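You operate a simulated robot arm through the tools that you are given. There is no shell and no other tool.

You are at the controls of a simulated robot arm. One attempt, no reset.

## Task
Move the orange chip from the eraser to the tester's chip socket and test it.
Fine: eraser lid shut again; tester lever locked and left so; yellow tester button once; leave the rest. Where these are worked on the way, their far stop is far enough and under half their travel is too little: eraser lid.
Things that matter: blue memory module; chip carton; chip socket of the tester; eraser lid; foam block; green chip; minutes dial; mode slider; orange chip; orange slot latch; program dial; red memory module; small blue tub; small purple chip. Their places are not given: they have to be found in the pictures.

It is judged by the outcome, as a careful person would: the job done as asked, and still so three seconds after it is handed in. It fails if anything else is knocked over, pushed out of place, dropped, spilled or broken. A push-on lid holds only when it is set on centred and level and pressed home; a screw cap is set on level and turned clockwise until tight.

## Robot
A 6-joint arm with a two-finger parallel gripper, fixed in place. Base frame: the origin is at the foot of the arm, x ahead of it, y to its left, z up; the work surface is at about z = 0. Readings come in m, degrees, newtons and seconds.
With the tool pointing down near the work surface it reaches from about 0.16 to 0.42 m from the base axis. Its first joint turns from -66.0 to 66.0 degrees. Payload 1.57 kg.
The tool frame sits at the grasp point between the pads (the TCP): z along the fingers, y along the line on which they close. The tips reach 0.03 m beyond it. The gripper opens to 0.08 m. The fingers are 0.017 m wide and 0.012 m thick; the gripper's body (0.04 by 0.082 m) begins 0.08 m behind the TCP.
Orientation is that of the tool frame in the base frame, as [roll, pitch, yaw] about the fixed x, y, z axes, in that order (R = Rz(yaw) Ry(pitch) Rx(roll)). With the fingers straight down and closing along the base's y, the tool's x points along the base's -x, its y along +y and its z along -z.

## Interface
- The arm moves only by the tool send_rows. Its argument "targets" is a list of rows, each an object of numbers (a shift or turn left out is 0, a gripper value left out holds the last): "fingers": the opening, from 0 (shut) to 1 (fully open); "tx", "ty", "tz": the shift along the base's x, y, z in cm; "wx", "wy", "wz": the turn, a rotation vector about the base's x, y, z in degrees. In form: [{"fingers": .., "tx": .., "ty": .., "tz": .., "wx": .., "wy": .., "wz": ..}, ...]. A call has 1 to 20 rows; each row is the pose to reach, as a shift and turn from the pose commanded when the call began. Rows are played at 5 a second. More than 0.05 m and 8.6 degrees between two rows, or a gripper value outside its range, and nothing of the call is played. A pose out of reach is approached as far as the arm can. The call stops where the force on the tool passes 50 N (or 10 N more than at its start, if that is more) or the arm is blocked; 0.2 s more then pass. Each finger travels about 0.153 m/s and halts on what it meets, pressing with about 26 N; the grip force reading is that of the motor and also rises with nothing between the fingers. The clock runs only during rows and for 0.2 s after the last one: add rows that repeat a pose to give the fingers time. The reply holds the time, the measured pose of the TCP, the force on the tool along the base axes, the opening and the grip force, in the units named above and with some noise, with the torque about the TCP (base axes, N m) and any sound that the robot's microphone picked up, and new pictures: "pictures" is both (left out), scene, wrist or none.
- Cameras (640 x 400 px; columns grow to the right, rows downward): "scene" is fixed at [0.0524, -0.3358, 0.4133]; the picture's right is [0.78, -0.63, 0.00], its down [-0.42, -0.52, -0.74] and it looks along [0.47, 0.57, -0.67] (base axes); focal length 214 px, centre (320, 200). "wrist" rides on the gripper at [0.072, -0.007, -0.122] in the tool frame; the picture's right is [0.09, 1.00, 0.00], its down [-0.84, 0.08, -0.54] and it looks along [-0.54, 0.05, 0.84] (tool axes); focal length 238 px, centre (320, 200).
- measure_at(camera, pixels): for up to 12 pixels [column, row] of the newest picture of that camera ("zoom" is the newest enlarged one), the place [x, y, z] in the base frame of the surface seen there, good to about 0.003 m. The clock stands still meanwhile.
- enlarge(camera, box): a new picture of the part [left, top, right, bottom] of that camera's present view, enlarged. The clock stands still meanwhile.
- hand_in(): hands the job in; it is judged then, once.

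Open the gripper and draw the arm clear of the work before you hand the job in, unless the task says otherwise.

The tools are called after "Call:" by a JSON object that holds its "name" and its "arguments". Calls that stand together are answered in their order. send_rows: Moves the arm, as the interface text tells. Its arguments: {"type":"object","properties":{"targets":{"type":"array"},"pictures":{"type":"string","enum":["both","scene","wrist","none"]}},"required":["targets"]} The other tools are called the same way: measure_at (camera, pixels) gives the place of the surface under pixels of a picture; enlarge (camera, box) takes an enlarged picture of a part of a camera's view; hand_in () hands the job in.

At the start:

```text
clock: 0.0
position: [0.2287, -0.0053, 0.2796]
tcp_rot: [180.0, 0.0, -179.9]
wrist_force: [-0.1, -0.3, 0.5]
moment: [-0.01, 0.01, -0.01]
finger_gap: 0.0804
grasp_force: 0.0
```

scene: 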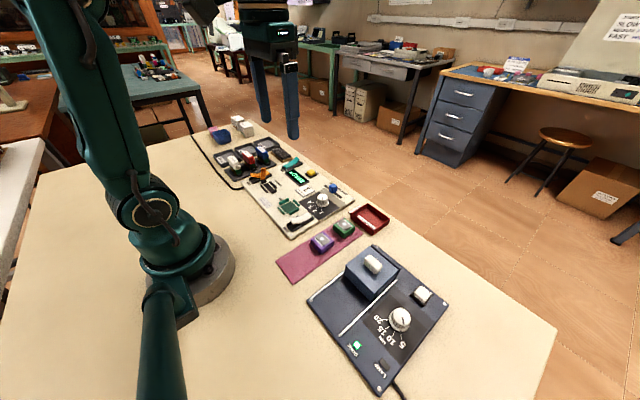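
wrist: 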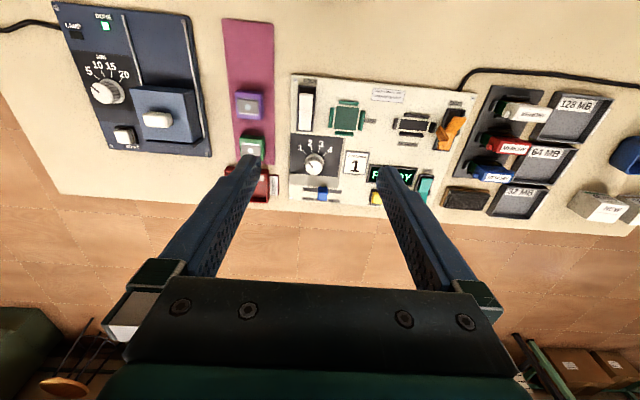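

The scene shows the eraser (dark blue box, around scene px 375,310), a purple foam mat with chips, and the tester (around 310,195). I enlarge the views to identify the parts.

Call:
{"name": "enlarge", "arguments": {"camera": "scene", "box": [290, 220, 470, 400]}}

Call:
{"name": "enlarge", "arguments": {"camera": "scene", "box": [230, 140, 400, 246]}}

Call:
{"name": "enlarge", "arguments": {"camera": "wrist", "box": [270, 60, 480, 220]}}

Call:
{"name": "enlarge", "arguments": {"camera": "wrist", "box": [40, 0, 290, 210]}}

```text
2.22 times, centred on (380, 310) of scene
```

zoom: 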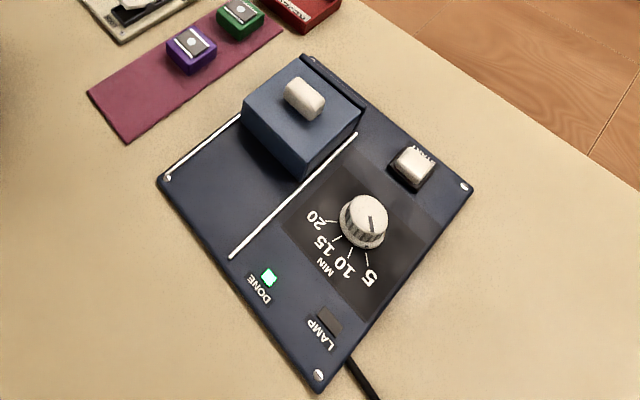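

```text
3.76 times, centred on (315, 193) of scene
```

zoom: 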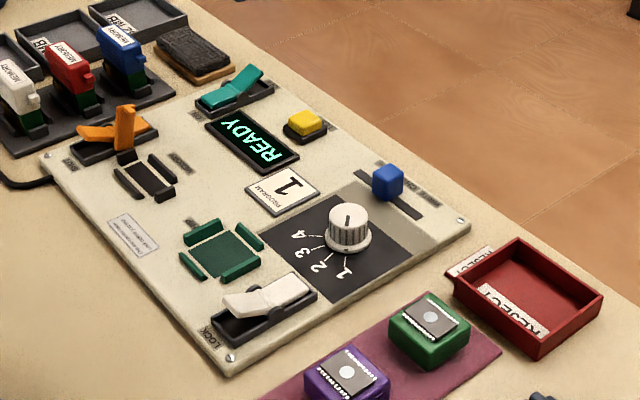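

```text
2.50 times, centred on (375, 140) of wrist
```

zoom: 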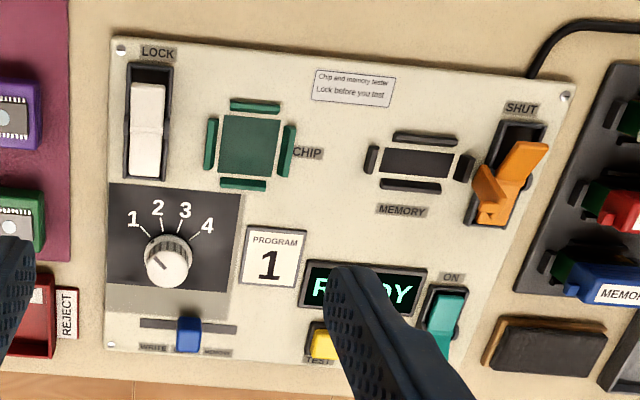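

```text
1.90 times, centred on (165, 105) of wrist
```

zoom: 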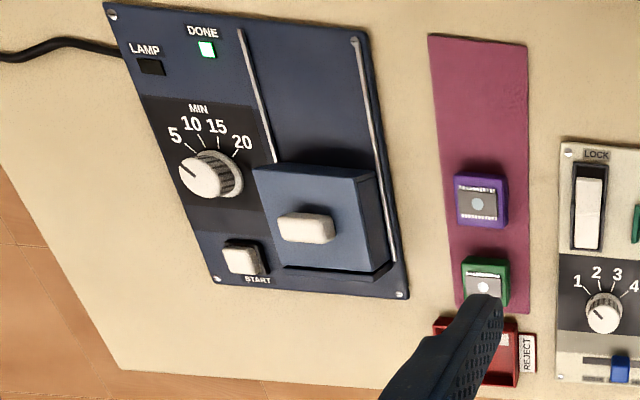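

Lid, rails, socket, lock lever and test button are identifiable. I measure points on the eraser first, then the tester, using the scene view.

Call:
{"name": "measure_at", "arguments": {"camera": "scene", "pixels": [[373, 264], [367, 261], [380, 268], [372, 280], [347, 265], [375, 247], [402, 272], [377, 298], [340, 333], [307, 297], [400, 320], [360, 312]]}}

Call:
{"name": "enlarge", "arguments": {"camera": "wrist", "box": [40, 0, 290, 210]}}

Call:
{"name": "measure_at", "arguments": {"camera": "wrist", "pixels": [[157, 120], [145, 119], [170, 120], [140, 90], [185, 95], [195, 138], [134, 15], [181, 15], [145, 80], [205, 130], [160, 50], [110, 90]]}}

Call:
{"name": "measure_at", "arguments": {"camera": "wrist", "pixels": [[346, 118], [346, 104], [347, 134], [331, 118], [362, 119], [307, 95], [307, 112], [305, 128], [376, 198], [313, 165], [322, 195], [300, 190]]}}

```text
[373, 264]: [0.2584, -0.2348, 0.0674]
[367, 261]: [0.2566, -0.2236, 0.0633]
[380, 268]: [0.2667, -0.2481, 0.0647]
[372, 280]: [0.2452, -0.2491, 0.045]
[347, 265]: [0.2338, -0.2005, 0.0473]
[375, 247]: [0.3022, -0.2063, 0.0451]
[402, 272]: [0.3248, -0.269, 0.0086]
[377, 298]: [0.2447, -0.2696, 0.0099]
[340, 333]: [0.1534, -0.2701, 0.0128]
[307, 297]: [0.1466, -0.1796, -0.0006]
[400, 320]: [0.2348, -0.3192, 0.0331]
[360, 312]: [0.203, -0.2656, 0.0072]
```

```text
1.90 times, centred on (165, 105) of wrist
```

zoom: 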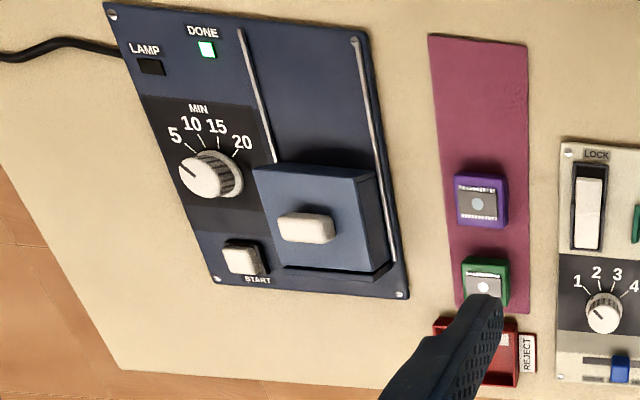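

```text
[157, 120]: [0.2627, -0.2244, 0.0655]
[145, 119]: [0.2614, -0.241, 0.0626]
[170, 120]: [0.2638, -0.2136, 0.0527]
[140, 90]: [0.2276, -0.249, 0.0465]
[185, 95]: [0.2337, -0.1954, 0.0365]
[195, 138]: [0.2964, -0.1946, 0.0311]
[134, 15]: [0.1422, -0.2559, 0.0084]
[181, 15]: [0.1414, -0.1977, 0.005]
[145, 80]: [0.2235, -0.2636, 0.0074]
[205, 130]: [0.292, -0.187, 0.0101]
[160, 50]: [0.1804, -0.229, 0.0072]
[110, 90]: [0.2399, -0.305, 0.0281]
```

```text
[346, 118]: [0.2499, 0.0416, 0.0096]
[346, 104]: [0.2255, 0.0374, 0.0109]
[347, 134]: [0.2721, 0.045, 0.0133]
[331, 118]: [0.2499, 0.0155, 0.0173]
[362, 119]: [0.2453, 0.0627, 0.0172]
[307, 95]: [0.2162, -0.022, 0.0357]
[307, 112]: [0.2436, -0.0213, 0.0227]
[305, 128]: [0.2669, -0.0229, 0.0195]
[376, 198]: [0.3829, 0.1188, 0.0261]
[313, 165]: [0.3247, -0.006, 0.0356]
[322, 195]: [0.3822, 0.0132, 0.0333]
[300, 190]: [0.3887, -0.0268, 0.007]
```

The lid appears to slide along the two rails toward the robot base (-x), with its knob near (0.26, -0.232, 0.066). I move the arm over the eraser, keeping high, to get a closer look with the wrist camera.

Call:
{"name": "send_rows", "arguments": {"targets": [{"fingers": 1, "tx": -0.5, "ty": -4, "tz": -1}, {"tx": -1, "ty": -8, "tz": -2}, {"tx": -1.5, "ty": -12, "tz": -4}, {"tx": -2, "ty": -16, "tz": -6}, {"tx": -2.5, "ty": -20, "tz": -8}, {"tx": -2.5, "ty": -22, "tz": -9}, {"tx": -2.5, "ty": -22, "tz": -9}]}}

```text
clock: 1.6
position: [0.2019, -0.2255, 0.1874]
tcp_rot: [-180.0, 0.0, -179.9]
wrist_force: [0.0, -0.8, 1.4]
moment: [0.01, -0.03, -0.02]
finger_gap: 0.08
grasp_force: 0.1
```

scene: 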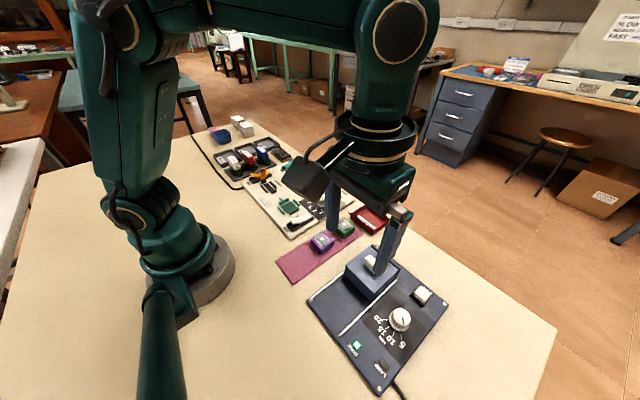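
wrist: 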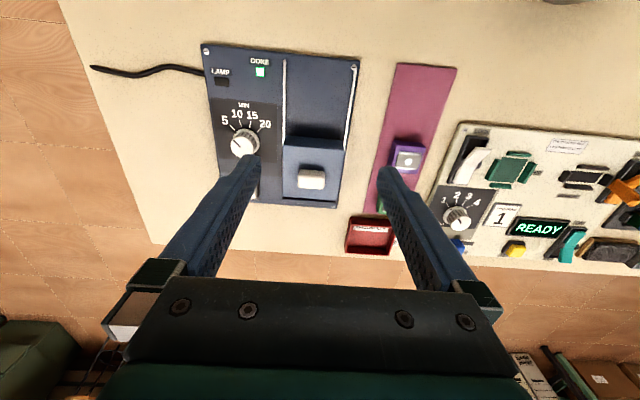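

The knob shows at wrist px (311,179), rails at columns 285 and 352. I enlarge and measure the lid, knob and rails from here.

Call:
{"name": "enlarge", "arguments": {"camera": "wrist", "box": [200, 40, 380, 220]}}

Call:
{"name": "measure_at", "arguments": {"camera": "wrist", "pixels": [[311, 179], [301, 178], [322, 179], [311, 172], [311, 187], [285, 62], [285, 130], [355, 66], [347, 140], [286, 150], [342, 152], [313, 197]]}}

Call:
{"name": "enlarge", "arguments": {"camera": "scene", "box": [330, 230, 440, 310]}}

```text
2.22 times, centred on (290, 130) of wrist
```

zoom: 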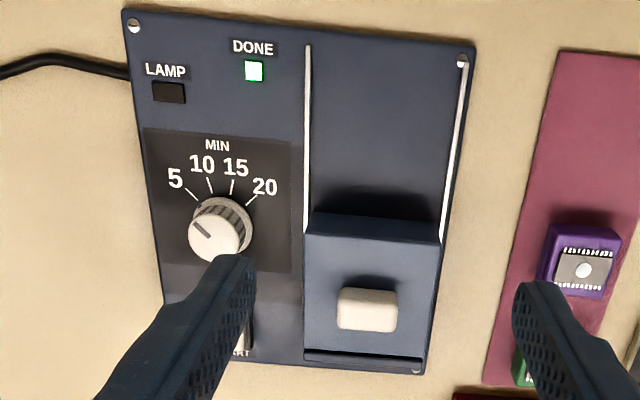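

```text
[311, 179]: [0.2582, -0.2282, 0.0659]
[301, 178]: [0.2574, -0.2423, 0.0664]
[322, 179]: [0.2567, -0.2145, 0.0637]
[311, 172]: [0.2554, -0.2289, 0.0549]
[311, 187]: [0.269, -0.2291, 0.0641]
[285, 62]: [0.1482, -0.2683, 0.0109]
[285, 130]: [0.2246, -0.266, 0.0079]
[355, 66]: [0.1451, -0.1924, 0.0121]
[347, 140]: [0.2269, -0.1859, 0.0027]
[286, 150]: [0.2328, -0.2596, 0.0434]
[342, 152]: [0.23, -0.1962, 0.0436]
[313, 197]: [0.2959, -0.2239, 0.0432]
```

```text
5.00 times, centred on (385, 270) of scene
```

zoom: 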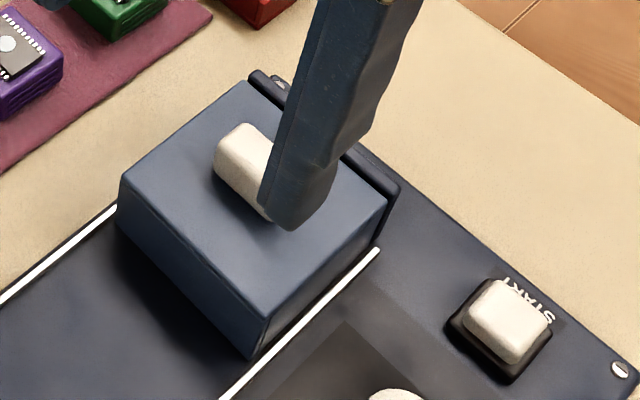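

The lid is a box between the rails with a stop bar behind it at the far end. I measure the plate's corner screws and rail points to get its yaw before gripping the knob.

Call:
{"name": "measure_at", "arguments": {"camera": "wrist", "pixels": [[206, 51], [354, 67], [333, 206], [285, 80], [285, 100], [285, 120], [353, 80], [351, 100], [349, 120], [301, 186], [321, 187], [290, 165]]}}

Call:
{"name": "measure_at", "arguments": {"camera": "scene", "pixels": [[311, 300], [379, 390], [445, 304], [345, 327], [355, 318], [365, 308], [375, 299]]}}

```text
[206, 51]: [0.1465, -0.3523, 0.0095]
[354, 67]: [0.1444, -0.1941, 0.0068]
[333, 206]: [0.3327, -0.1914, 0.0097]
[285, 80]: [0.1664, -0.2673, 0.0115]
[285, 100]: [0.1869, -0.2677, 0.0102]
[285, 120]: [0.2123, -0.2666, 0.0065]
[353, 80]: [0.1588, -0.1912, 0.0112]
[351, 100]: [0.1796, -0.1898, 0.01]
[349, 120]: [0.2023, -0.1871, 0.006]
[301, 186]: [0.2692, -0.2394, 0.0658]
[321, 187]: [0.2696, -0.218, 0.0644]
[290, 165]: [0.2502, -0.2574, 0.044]
```

```text
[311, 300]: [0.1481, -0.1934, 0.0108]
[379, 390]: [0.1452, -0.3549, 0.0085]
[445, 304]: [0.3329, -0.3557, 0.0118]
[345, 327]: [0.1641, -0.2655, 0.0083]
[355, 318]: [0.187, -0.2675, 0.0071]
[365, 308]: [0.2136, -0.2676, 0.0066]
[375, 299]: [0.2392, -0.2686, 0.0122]
```

The eraser is square to the base axes (screws at x 0.146/0.333, y -0.193/-0.355), so the lid slides purely along x. I go over the knob at (0.262, -0.2285) and stop just above it to check.

Call:
{"name": "send_rows", "arguments": {"targets": [{"fingers": 1, "tx": 2, "ty": -0.1, "tz": 0}, {"tx": 4, "ty": -0.2, "tz": 0}, {"tx": 5.9, "ty": -0.3, "tz": -2}, {"tx": 5.9, "ty": -0.3, "tz": -5}, {"tx": 5.9, "ty": -0.3, "tz": -7}, {"tx": 5.9, "ty": -0.3, "tz": -7}]}}

```text
clock: 3.0
position: [0.2634, -0.2277, 0.1195]
tcp_rot: [180.0, 0.0, 179.9]
wrist_force: [-0.4, 0.4, -0.1]
moment: [-0.02, -0.03, -0.01]
finger_gap: 0.08
grasp_force: 0.0
```

scene: 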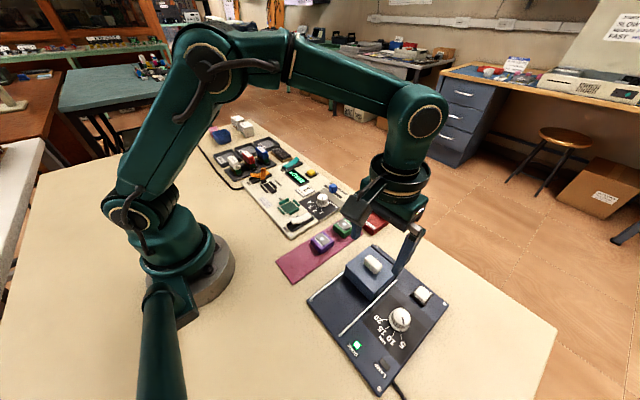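
wrist: 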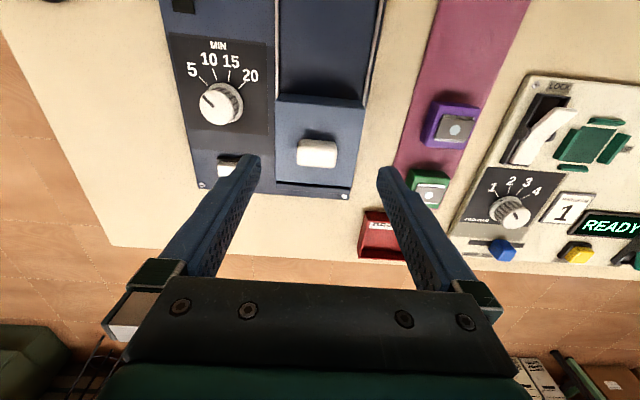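

The knob is at wrist px (317,153), centred between the fingertips (245/390). I measure it again from here before descending.

Call:
{"name": "measure_at", "arguments": {"camera": "wrist", "pixels": [[317, 153], [300, 152], [334, 152], [317, 142], [317, 164], [317, 146], [317, 160], [300, 162], [333, 163], [317, 190], [290, 110], [350, 110]]}}

Call:
{"name": "enlarge", "arguments": {"camera": "wrist", "box": [260, 90, 380, 210]}}

```text
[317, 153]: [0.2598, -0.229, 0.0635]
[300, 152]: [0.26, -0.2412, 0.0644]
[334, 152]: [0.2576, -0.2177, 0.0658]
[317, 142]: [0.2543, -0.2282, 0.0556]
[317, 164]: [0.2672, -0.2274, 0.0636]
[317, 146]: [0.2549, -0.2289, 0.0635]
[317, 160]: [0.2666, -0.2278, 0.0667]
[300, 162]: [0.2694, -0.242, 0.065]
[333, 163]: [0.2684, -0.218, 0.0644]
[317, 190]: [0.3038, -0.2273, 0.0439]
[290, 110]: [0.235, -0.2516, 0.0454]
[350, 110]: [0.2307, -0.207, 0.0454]
```

```text
3.33 times, centred on (320, 150) of wrist
```

zoom: 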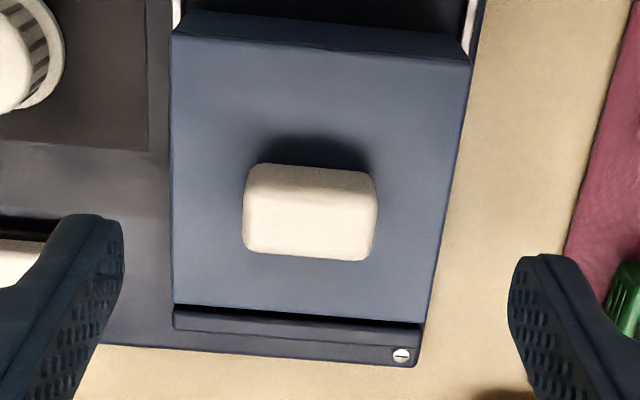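

Knob centre is (0.261, -0.2295), top z 0.065, lid top z 0.045. I descend to TCP z about 0.081 and close on the knob.

Call:
{"name": "send_rows", "arguments": {"targets": [{"fingers": 1, "tx": -0.2, "ty": -0.1, "tz": -2}, {"tx": -0.2, "ty": -0.1, "tz": -3.8}, {"tx": -0.2, "ty": -0.1, "tz": -3.8}, {"fingers": 0.2, "tx": -0.2, "ty": -0.1, "tz": -3.8}, {"fingers": 0.2, "tx": -0.2, "ty": -0.1, "tz": -3.8}, {"fingers": 0.2, "tx": -0.2, "ty": -0.1, "tz": -3.8}]}}

```text
clock: 4.4
position: [0.2602, -0.231, 0.0807]
tcp_rot: [-179.7, 0.0, -180.0]
wrist_force: [-0.2, -30.0, -18.8]
moment: [-0.29, -0.43, -0.12]
finger_gap: 0.0318
grasp_force: 40.3
```

scene: 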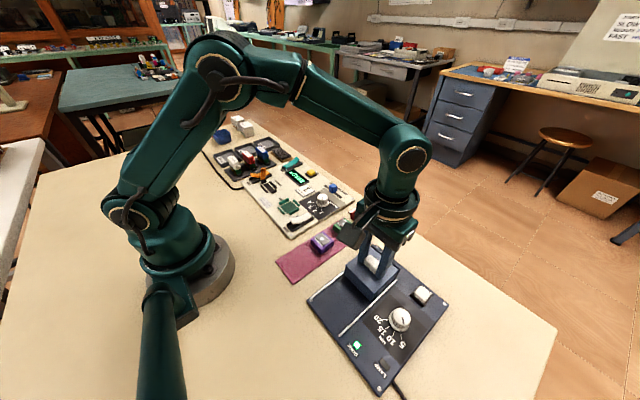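
wrist: 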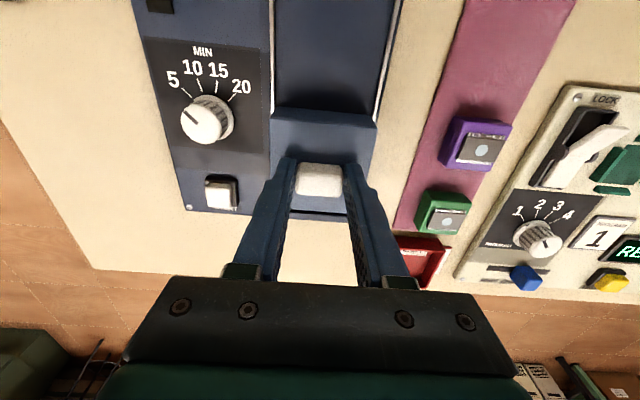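

Gripped at a 32 mm gap, but with a side force of -30 N and -19 N in z, so the grip isn't quite centred. I shift a little in y to relieve it and see how the force responds.

Call:
{"name": "send_rows", "arguments": {"targets": [{"fingers": 0.2, "ty": -0.1}, {"fingers": 0.2, "ty": -0.1}], "pictures": "none"}}

```text
clock: 5.0
position: [0.2602, -0.2297, 0.0811]
tcp_rot: [-179.8, 0.0, -179.9]
wrist_force: [0.1, -26.8, -23.8]
moment: [-0.44, -0.33, -0.19]
finger_gap: 0.0315
grasp_force: 40.3
```

Force is easing only slightly with the shift; I shift a bit further in -y and watch gap and force.

Call:
{"name": "send_rows", "arguments": {"targets": [{"fingers": 0.2, "ty": -0.2}, {"fingers": 0.2, "ty": -0.2}], "pictures": "none"}}

Call:
{"name": "enlarge", "arguments": {"camera": "wrist", "box": [240, 100, 400, 260]}}

Call:
{"name": "enlarge", "arguments": {"camera": "scene", "box": [330, 210, 440, 310]}}

```text
clock: 5.6
position: [0.2605, -0.2304, 0.0807]
tcp_rot: [179.8, -0.2, -179.8]
wrist_force: [-4.9, -2.9, -11.4]
moment: [-0.22, 0.27, 0.11]
finger_gap: 0.0314
grasp_force: 40.1
```

```text
2.50 times, centred on (320, 180) of wrist
```

zoom: 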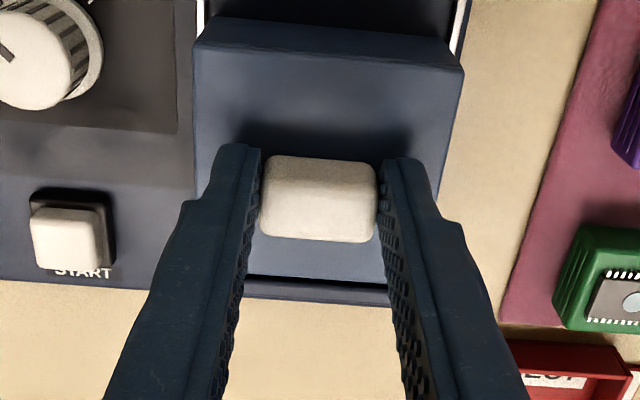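

```text
4.00 times, centred on (385, 260) of scene
```

zoom: 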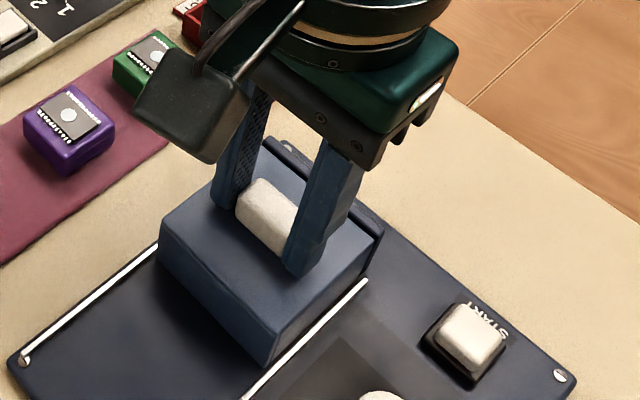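

Side force is now near zero (-2.9 N), with the knob held at a 31 mm gap. I slide the lid toward -x by 3 cm to confirm it moves.

Call:
{"name": "send_rows", "arguments": {"targets": [{"fingers": 0.2, "tx": -0.5}, {"tx": -1}, {"tx": -1.5}, {"tx": -2}, {"tx": -2.5}, {"tx": -3}, {"tx": -3}]}}

```text
clock: 7.2
position: [0.2291, -0.2296, 0.081]
tcp_rot: [179.7, -0.1, 180.0]
wrist_force: [-0.4, 17.2, -27.2]
moment: [0.18, -0.41, 0.11]
finger_gap: 0.0313
grasp_force: 40.2
```

scene: 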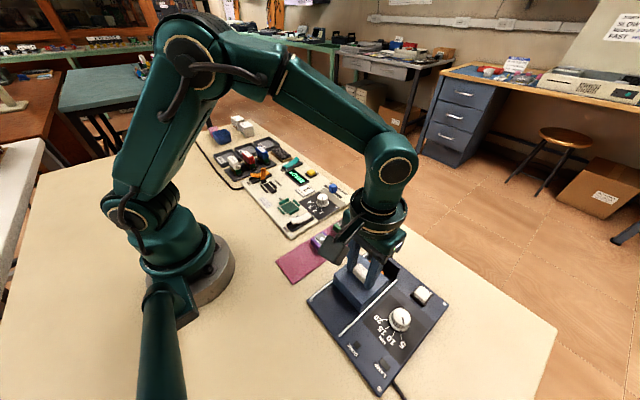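
wrist: 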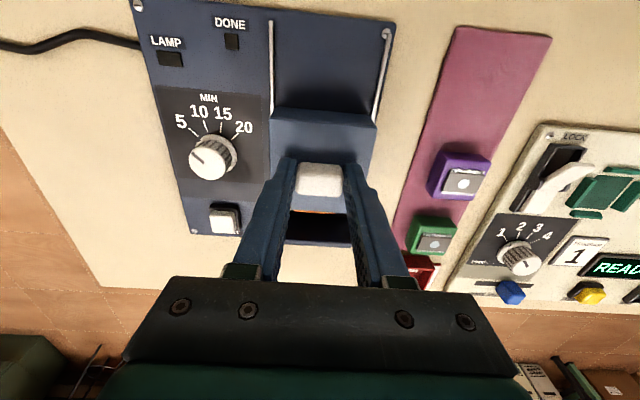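

The lid slides and something orange shows in the well behind it. I continue to the far stop, easing the side and z offsets by 1 mm.

Call:
{"name": "send_rows", "arguments": {"targets": [{"fingers": 0.2, "tx": -0.5, "ty": 0.1, "tz": -0.1}, {"tx": -1, "ty": 0.1, "tz": -0.1}, {"tx": -1.5, "ty": 0.1, "tz": -0.1}, {"tx": -2, "ty": 0.1, "tz": -0.1}, {"tx": -2.5, "ty": 0.1, "tz": -0.1}, {"tx": -3, "ty": 0.1, "tz": -0.1}, {"tx": -3.5, "ty": 0.1, "tz": -0.1}, {"tx": -4, "ty": 0.1, "tz": -0.1}, {"tx": -4, "ty": 0.1, "tz": -0.1}]}}

```text
clock: 9.2
position: [0.1907, -0.2309, 0.0806]
tcp_rot: [-180.0, 0.0, -180.0]
wrist_force: [-0.1, 18.4, 13.1]
moment: [0.4, -0.25, 0.17]
finger_gap: 0.0313
grasp_force: 40.4
```

scene: 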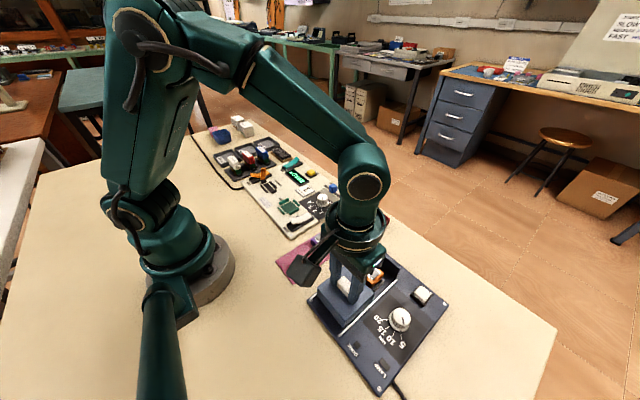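
wrist: 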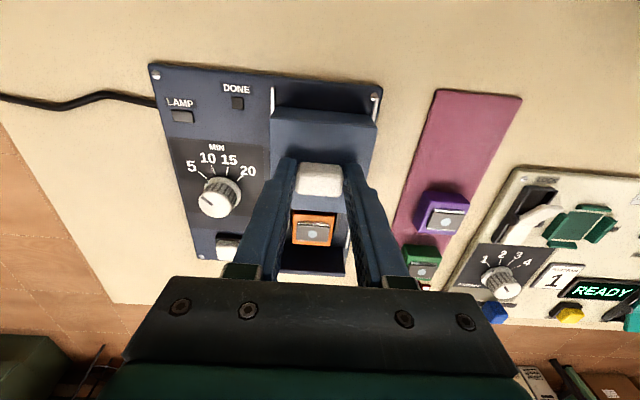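

Lid has moved 7 cm and the orange chip is exposed at wrist px (312,230). I keep going slowly until the lid meets its far stop.

Call:
{"name": "send_rows", "arguments": {"targets": [{"fingers": 0.2, "tx": -0.3}, {"tx": -0.6}, {"tx": -0.9}, {"tx": -1.2}, {"tx": -1.5}, {"tx": -1.8}]}}

```text
clock: 10.6
position: [0.176, -0.2299, 0.0804]
tcp_rot: [-180.0, 0.5, 179.9]
wrist_force: [36.1, 7.4, -5.4]
moment: [0.27, -0.82, 0.07]
finger_gap: 0.0322
grasp_force: 39.9
```

scene: 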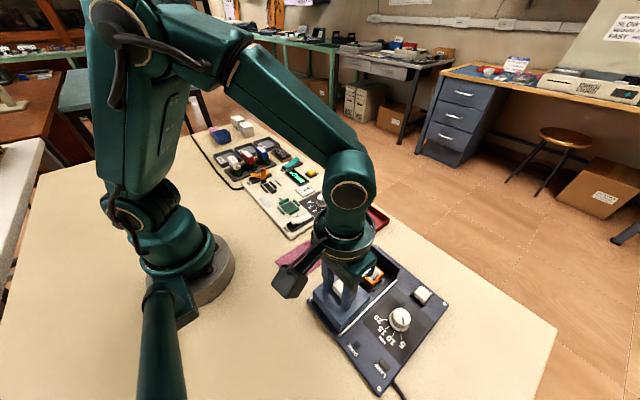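
wrist: 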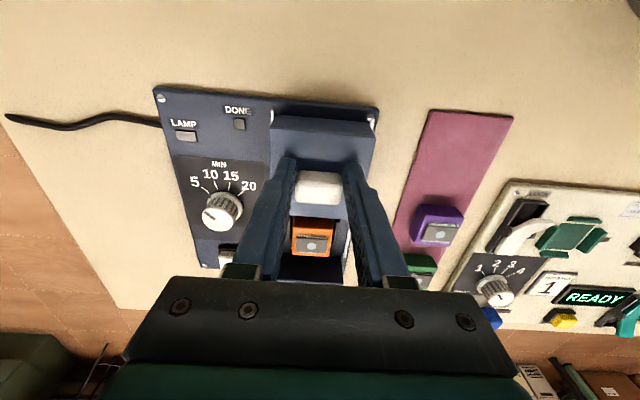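

The x force rose to 36 N at x=0.176, so the lid is at its far stop (8.5 cm travel). I relax the push, open, and rise straight up.

Call:
{"name": "send_rows", "arguments": {"targets": [{"fingers": 0.2, "tx": 0.3}, {"fingers": 0.8, "tx": 0.3}, {"fingers": 0.8, "tx": 0.3}, {"fingers": 0.8, "tx": 0.3, "tz": 2}, {"tx": 0.3, "tz": 5}, {"tx": 0.3, "tz": 8}, {"tx": 1.3, "tz": 11}, {"tx": 2.3, "tz": 11}, {"tx": 2.3, "tz": 11}]}}

```text
clock: 12.6
position: [0.1965, -0.2298, 0.1892]
tcp_rot: [-180.0, 0.1, 180.0]
wrist_force: [0.1, -0.3, 0.2]
moment: [0.0, -0.03, -0.02]
finger_gap: 0.0639
grasp_force: 0.0
```

scene: 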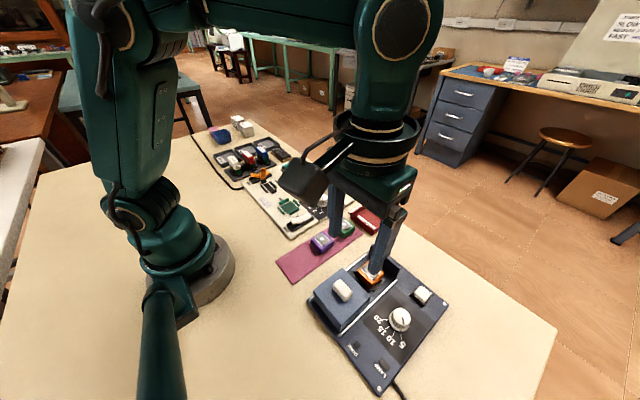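
wrist: 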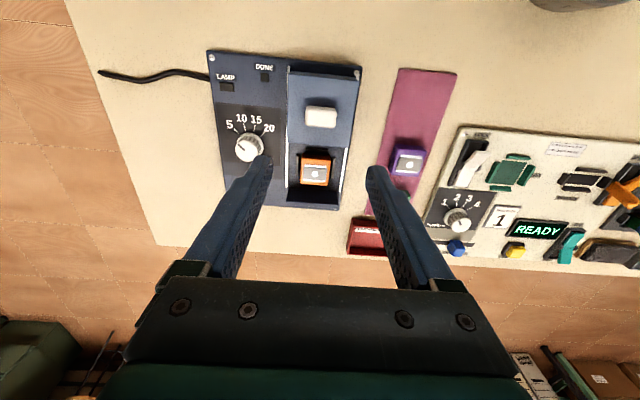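

The lid stays open and the orange chip is at wrist px (316,168) in the well. I enlarge and measure the chip and the well walls.

Call:
{"name": "enlarge", "arguments": {"camera": "wrist", "box": [270, 90, 380, 215]}}

Call:
{"name": "measure_at", "arguments": {"camera": "wrist", "pixels": [[316, 168], [303, 157], [330, 158], [303, 182], [328, 183], [316, 156], [316, 183], [301, 170], [330, 170], [295, 170], [336, 170], [315, 195]]}}

Call:
{"name": "enlarge", "arguments": {"camera": "scene", "box": [330, 240, 420, 310]}}

```text
3.20 times, centred on (325, 152) of wrist
```

zoom: 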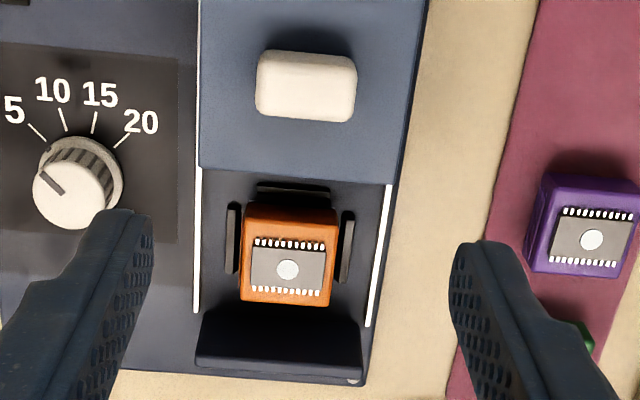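

```text
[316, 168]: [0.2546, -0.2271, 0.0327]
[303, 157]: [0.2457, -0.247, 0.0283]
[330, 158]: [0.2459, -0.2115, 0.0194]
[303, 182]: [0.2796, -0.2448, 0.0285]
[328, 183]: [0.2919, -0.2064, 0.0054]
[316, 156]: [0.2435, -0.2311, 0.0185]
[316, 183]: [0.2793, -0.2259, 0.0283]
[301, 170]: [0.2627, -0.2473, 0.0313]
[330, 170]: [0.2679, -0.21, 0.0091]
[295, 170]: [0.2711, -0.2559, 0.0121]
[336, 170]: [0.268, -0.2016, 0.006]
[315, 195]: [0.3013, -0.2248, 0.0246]
```

```text
5.71 times, centred on (375, 275) of scene
```

zoom: 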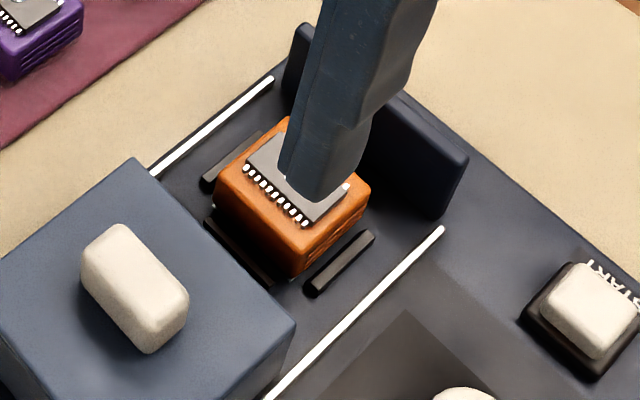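

The orange chip block sits in a nest with low black guides; it looks nearly square to the axes. I take a wrist zoom and measure its top corners and the guide tops.

Call:
{"name": "enlarge", "arguments": {"camera": "wrist", "box": [285, 145, 349, 205]}}

```text
6.67 times, centred on (317, 175) of wrist
```

zoom: 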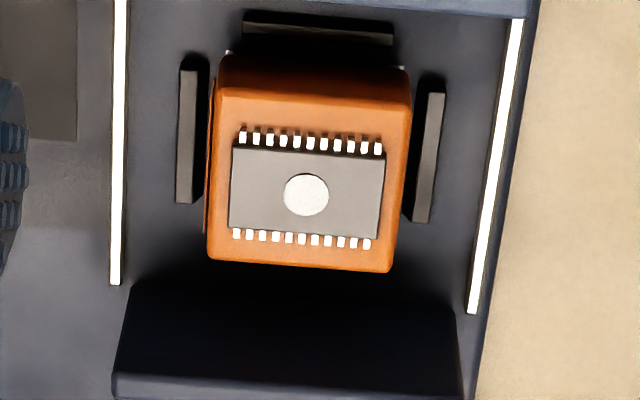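

Call:
{"name": "measure_at", "arguments": {"camera": "zoom", "pixels": [[225, 98], [400, 110], [215, 250], [382, 262], [307, 195], [235, 175], [383, 190], [188, 120], [432, 140], [320, 28], [310, 260], [310, 105]]}}

Call:
{"name": "measure_at", "arguments": {"camera": "zoom", "pixels": [[218, 175], [392, 190], [222, 130], [395, 150], [213, 220], [385, 230], [205, 175], [188, 180], [425, 200], [160, 180], [460, 180], [310, 70]]}}

```text
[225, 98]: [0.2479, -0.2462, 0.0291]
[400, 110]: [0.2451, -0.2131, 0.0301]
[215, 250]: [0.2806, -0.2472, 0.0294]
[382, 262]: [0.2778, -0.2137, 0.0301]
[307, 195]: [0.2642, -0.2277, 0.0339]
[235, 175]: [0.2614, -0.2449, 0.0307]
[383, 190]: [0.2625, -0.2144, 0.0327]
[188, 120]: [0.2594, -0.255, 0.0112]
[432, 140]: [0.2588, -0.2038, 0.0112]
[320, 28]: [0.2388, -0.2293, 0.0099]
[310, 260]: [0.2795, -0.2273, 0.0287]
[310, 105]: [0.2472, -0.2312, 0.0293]
```

```text
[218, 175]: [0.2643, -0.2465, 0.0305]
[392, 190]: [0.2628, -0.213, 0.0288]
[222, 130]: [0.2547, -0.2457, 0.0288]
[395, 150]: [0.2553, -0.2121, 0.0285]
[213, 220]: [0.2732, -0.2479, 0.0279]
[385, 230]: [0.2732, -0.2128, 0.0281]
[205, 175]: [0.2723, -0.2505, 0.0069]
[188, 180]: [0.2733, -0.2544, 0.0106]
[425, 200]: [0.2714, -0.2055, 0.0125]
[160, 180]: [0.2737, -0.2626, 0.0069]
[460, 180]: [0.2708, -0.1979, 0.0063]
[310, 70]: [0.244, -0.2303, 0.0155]
```

Chip centre is about (0.263, -0.230), top z 0.0295, guide tops at z 0.0115; it is aligned with the guides. I move above it to TCP z ~0.09 with 64 mm opening and check alignment.

Call:
{"name": "send_rows", "arguments": {"targets": [{"fingers": 0.8, "tx": 3, "ty": 0.1}, {"tx": 6, "ty": 0.1}, {"tx": 6.7, "ty": 0.1, "tz": -2}, {"tx": 6.7, "ty": 0.1, "tz": -5}, {"tx": 6.7, "ty": 0.1, "tz": -8}, {"tx": 6.7, "ty": 0.1, "tz": -10}, {"tx": 6.7, "ty": 0.1, "tz": -10}]}}

```text
clock: 14.2
position: [0.2618, -0.2317, 0.0905]
tcp_rot: [179.9, 0.0, -180.0]
wrist_force: [-0.2, -0.4, 0.3]
moment: [0.03, 0.01, 0.01]
finger_gap: 0.0642
grasp_force: 0.0
```

scene: 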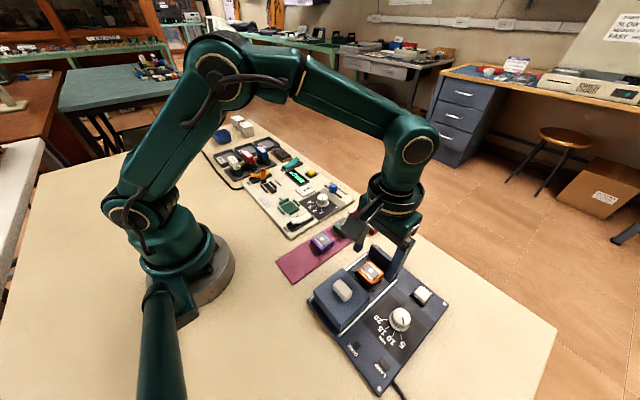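
wrist: 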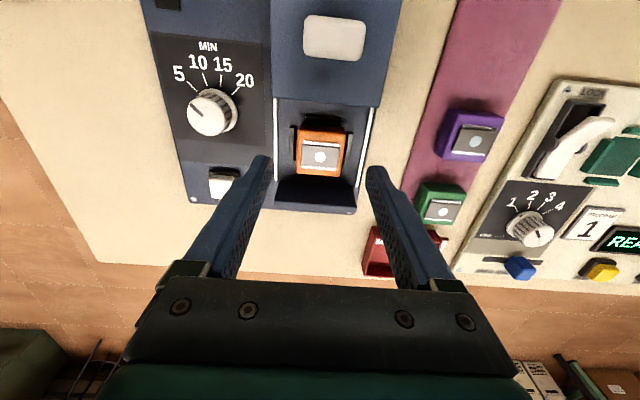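

The chip (wrist px 320,152) lies between the fingertips (262/378). I measure it once more at this range.

Call:
{"name": "enlarge", "arguments": {"camera": "wrist", "box": [250, 100, 390, 220]}}

Call:
{"name": "measure_at", "arguments": {"camera": "wrist", "pixels": [[320, 155], [300, 140], [343, 143], [298, 172], [338, 174], [299, 156], [341, 158], [320, 137], [320, 172], [350, 150], [292, 140], [320, 122]]}}

```text
3.33 times, centred on (320, 160) of wrist
```

zoom: 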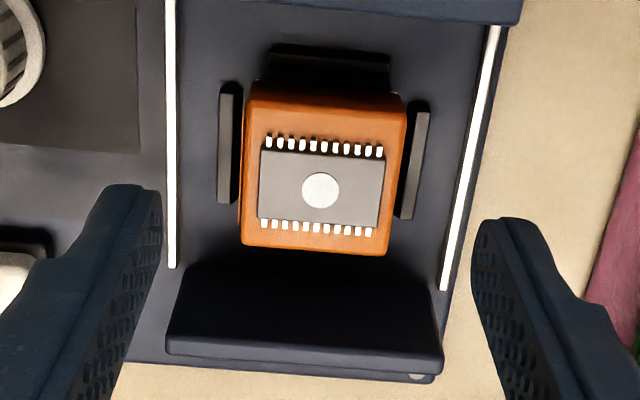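

```text
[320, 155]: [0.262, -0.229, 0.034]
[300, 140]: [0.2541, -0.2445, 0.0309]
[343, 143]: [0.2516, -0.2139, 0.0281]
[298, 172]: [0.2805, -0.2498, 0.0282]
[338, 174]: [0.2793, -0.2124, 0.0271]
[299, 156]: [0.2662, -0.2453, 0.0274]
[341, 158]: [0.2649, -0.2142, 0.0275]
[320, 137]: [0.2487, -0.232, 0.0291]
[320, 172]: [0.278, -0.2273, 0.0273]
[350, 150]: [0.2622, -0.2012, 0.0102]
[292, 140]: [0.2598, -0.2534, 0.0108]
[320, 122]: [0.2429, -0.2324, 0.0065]
```

Chip centre (0.263, -0.230) matches the TCP. I descend to TCP z ~0.048 (tips ~6 mm above the guides) and close on the chip.

Call:
{"name": "send_rows", "arguments": {"targets": [{"fingers": 0.8, "tz": -2}, {"tz": -3.5}, {"tz": -4.2}, {"tz": -4.2}, {"fingers": 0.55, "tz": -4.2}, {"fingers": 0.3, "tz": -4.2}, {"fingers": 0.3, "tz": -4.2}, {"fingers": 0.3, "tz": -4.2}]}}

```text
clock: 16.0
position: [0.264, -0.2297, 0.048]
tcp_rot: [180.0, 0.0, -179.9]
wrist_force: [-0.5, 0.1, -0.1]
moment: [-0.03, 0.01, 0.02]
finger_gap: 0.0367
grasp_force: 26.3
```

scene: 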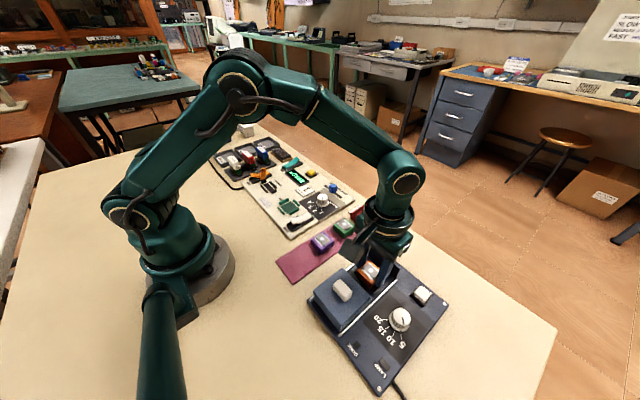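
wrist: 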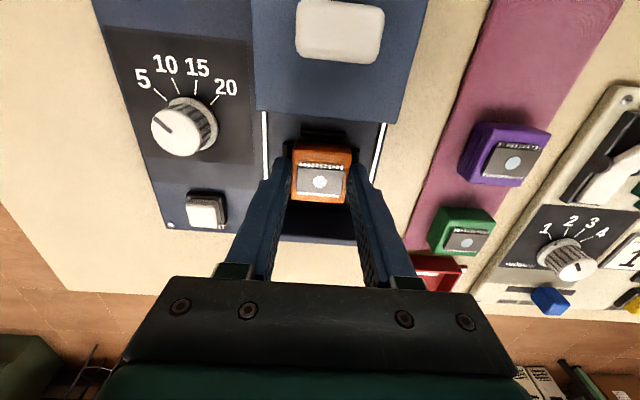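

Chip gripped at a 36.7 mm gap with 26 N and no side load. I lift straight up.

Call:
{"name": "send_rows", "arguments": {"targets": [{"fingers": 0.3, "tz": 0.5}, {"tz": 1.5}, {"tz": 3}, {"tz": 5}, {"tz": 8}, {"tz": 11}, {"tz": 11}]}}

```text
clock: 17.6
position: [0.2625, -0.2304, 0.1575]
tcp_rot: [-179.9, -0.1, -180.0]
wrist_force: [-0.3, -0.2, 0.0]
moment: [-0.01, 0.0, 0.01]
finger_gap: 0.0242
grasp_force: 0.1
```

scene: 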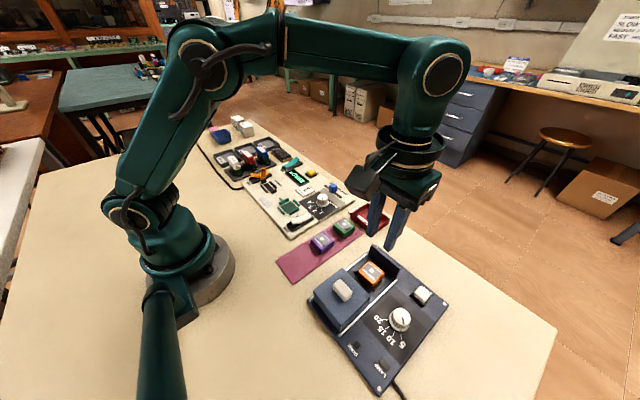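
wrist: 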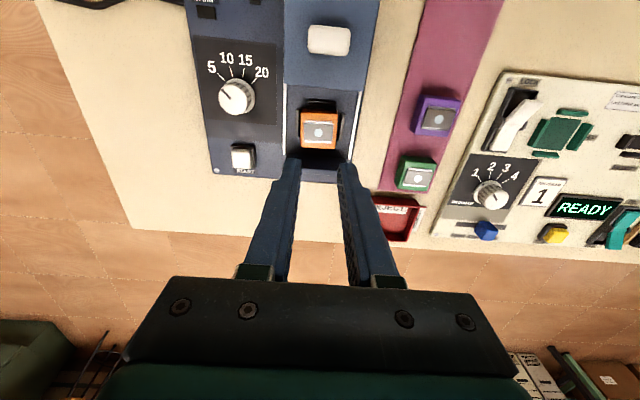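

The gripper closed to 24 mm: the chip slipped out and is still in the eraser nest. I check its pose and shape carefully before regripping lower.

Call:
{"name": "enlarge", "arguments": {"camera": "wrist", "box": [285, 85, 365, 175]}}

Call:
{"name": "enlarge", "arguments": {"camera": "scene", "box": [340, 245, 410, 305]}}

```text
4.44 times, centred on (325, 130) of wrist
```

zoom: 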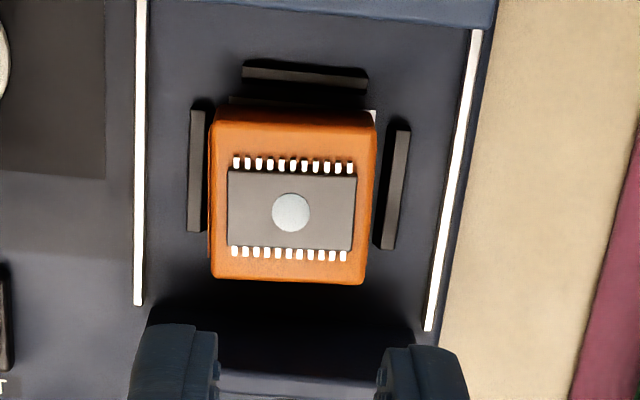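

```text
6.67 times, centred on (375, 275) of scene
```

zoom: 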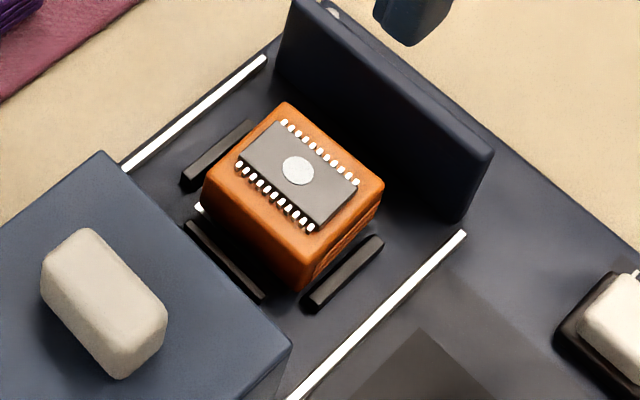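

The chip is still seated in its nest and has ribbed grip sides facing ±y. Before choosing a lower grip, I measure the tester socket floor and guide heights to see how low the fingers may sit on the chip.

Call:
{"name": "enlarge", "arguments": {"camera": "scene", "box": [265, 180, 345, 240]}}

Call:
{"name": "enlarge", "arguments": {"camera": "wrist", "box": [470, 60, 640, 250]}}

```text
6.67 times, centred on (305, 210) of scene
```

zoom: 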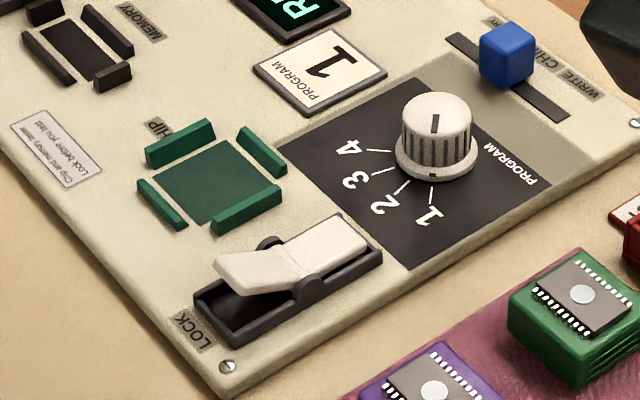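

```text
2.11 times, centred on (555, 155) of wrist
```

zoom: 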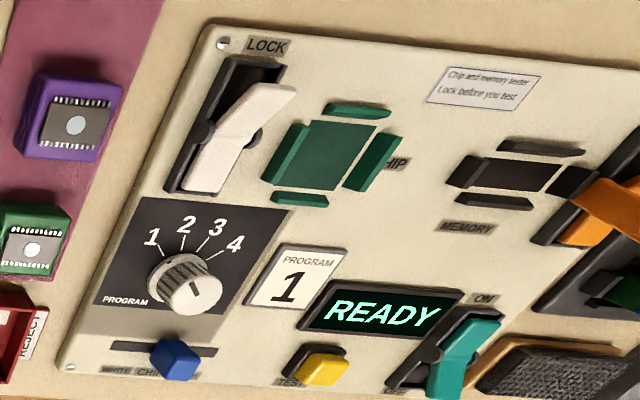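

The lock lever is a rocker whose raised end is at the LOCK label (near, -x end); pressing that end down locks it. I measure socket floor, guides and lever in this zoom.

Call:
{"name": "measure_at", "arguments": {"camera": "zoom", "pixels": [[325, 155], [355, 110], [300, 198], [287, 155], [372, 160], [310, 130], [345, 180], [400, 200], [275, 95], [240, 130], [210, 180], [323, 368]]}}

Call:
{"name": "measure_at", "arguments": {"camera": "scene", "pixels": [[289, 208], [284, 202], [302, 203], [282, 211], [300, 211], [299, 214], [289, 200], [293, 219], [300, 217], [306, 214], [312, 206], [295, 224]]}}

```text
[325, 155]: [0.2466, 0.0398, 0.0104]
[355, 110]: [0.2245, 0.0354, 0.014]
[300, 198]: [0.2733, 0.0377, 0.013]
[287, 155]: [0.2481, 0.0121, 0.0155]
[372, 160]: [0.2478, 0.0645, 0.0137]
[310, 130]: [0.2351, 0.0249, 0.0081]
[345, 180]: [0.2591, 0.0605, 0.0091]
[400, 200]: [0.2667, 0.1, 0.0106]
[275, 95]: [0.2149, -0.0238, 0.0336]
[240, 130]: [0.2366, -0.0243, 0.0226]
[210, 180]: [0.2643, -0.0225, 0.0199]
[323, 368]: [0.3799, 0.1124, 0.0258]
```

```text
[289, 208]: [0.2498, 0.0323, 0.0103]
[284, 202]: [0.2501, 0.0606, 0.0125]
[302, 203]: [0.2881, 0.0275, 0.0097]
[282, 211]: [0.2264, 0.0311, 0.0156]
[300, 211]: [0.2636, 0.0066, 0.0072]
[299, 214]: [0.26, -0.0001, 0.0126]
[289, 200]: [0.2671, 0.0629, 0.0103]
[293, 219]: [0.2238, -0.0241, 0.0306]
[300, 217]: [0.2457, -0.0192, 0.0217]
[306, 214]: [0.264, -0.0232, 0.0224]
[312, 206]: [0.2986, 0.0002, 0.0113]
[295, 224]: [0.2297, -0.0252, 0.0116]
```

Socket floor is z ~0.009 and its guides ~0.0145, so a grip with the tips about 6.5 mm above the chip's base is allowable. I re-measure the chip's corners in the present wrist view before regripping.

Call:
{"name": "measure_at", "arguments": {"camera": "wrist", "pixels": [[302, 115], [336, 117], [301, 146], [334, 147], [301, 130], [335, 132], [318, 115], [318, 147], [296, 125], [341, 130], [318, 102], [320, 132]]}}

```text
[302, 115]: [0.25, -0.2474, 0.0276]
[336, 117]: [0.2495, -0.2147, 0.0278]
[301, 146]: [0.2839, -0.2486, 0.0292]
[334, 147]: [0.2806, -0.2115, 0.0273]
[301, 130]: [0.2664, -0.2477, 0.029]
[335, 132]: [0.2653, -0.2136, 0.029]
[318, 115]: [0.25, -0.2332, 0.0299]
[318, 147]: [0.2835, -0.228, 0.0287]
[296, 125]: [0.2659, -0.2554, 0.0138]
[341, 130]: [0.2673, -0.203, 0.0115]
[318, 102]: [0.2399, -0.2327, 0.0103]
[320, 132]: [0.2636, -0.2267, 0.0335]
```

Chip is still about (0.264, -0.230). I descend lower this time (TCP z ~0.043, tips ~2 mm above the guides) and close fully commanded.

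Call:
{"name": "send_rows", "arguments": {"targets": [{"fingers": 0.8}, {"fingers": 0.8, "tx": 0.1, "tz": -3}, {"tx": 0.1, "tz": -6}, {"tx": 0.1, "tz": -9}, {"tx": 0.1, "tz": -10.8}, {"tx": 0.1, "tz": -11.5}, {"tx": 0.1, "tz": -11.5}, {"fingers": 0.5, "tx": 0.1, "tz": -11.5}, {"fingers": 0, "tx": 0.1, "tz": -11.5}, {"fingers": 0, "tx": 0.1, "tz": -11.5}, {"fingers": 0, "tx": 0.1, "tz": -11.5}]}}

```text
clock: 20.0
position: [0.2636, -0.2285, 0.0413]
tcp_rot: [-179.8, -0.1, -180.0]
wrist_force: [2.1, -25.5, -26.5]
moment: [-0.39, -0.05, 0.1]
finger_gap: 0.0538
grasp_force: 44.7
```

scene: 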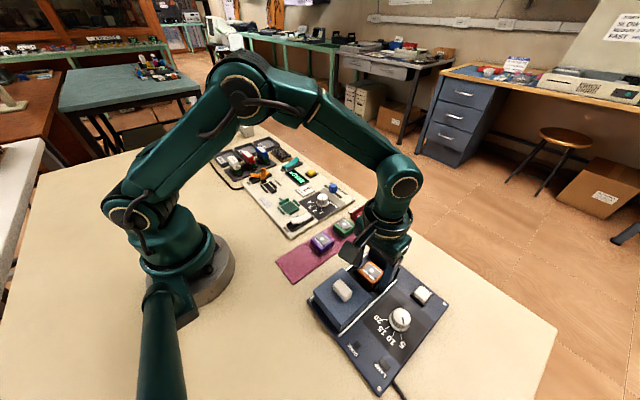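
wrist: 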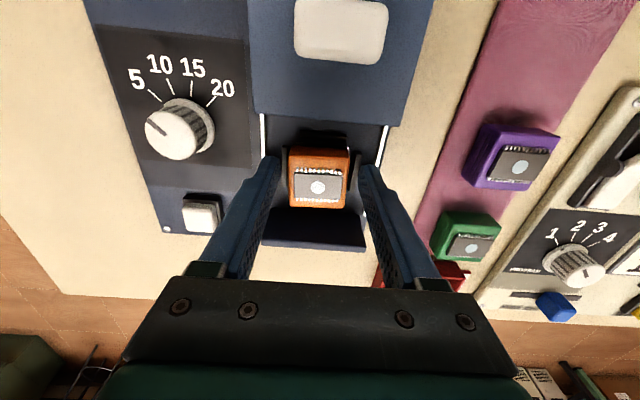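

The gap stopped at 54 mm — the tips caught the nest's guides instead of the chip. I reopen, raise about 3 mm, and close again.

Call:
{"name": "send_rows", "arguments": {"targets": [{"fingers": 0.8}, {"fingers": 0.8}, {"fingers": 0.8, "tz": 0.3}, {"fingers": 0.8, "tz": 0.3}]}}

```text
clock: 21.0
position: [0.2639, -0.2302, 0.0455]
tcp_rot: [-179.9, 0.1, 179.9]
wrist_force: [0.9, 0.0, -0.3]
moment: [0.02, 0.02, -0.01]
finger_gap: 0.064
grasp_force: 0.0
```

scene: 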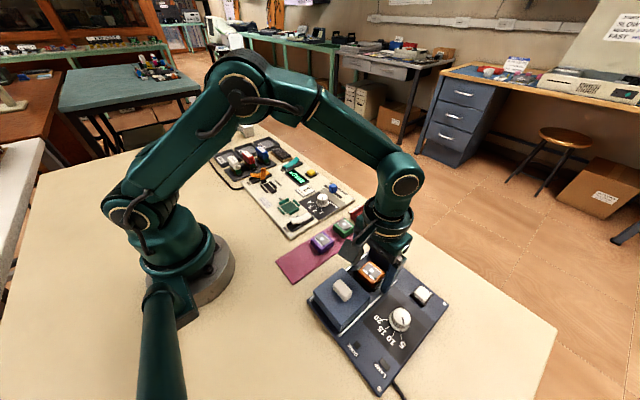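
wrist: 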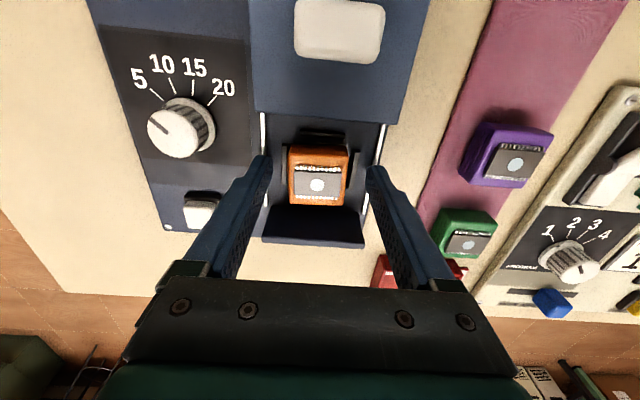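

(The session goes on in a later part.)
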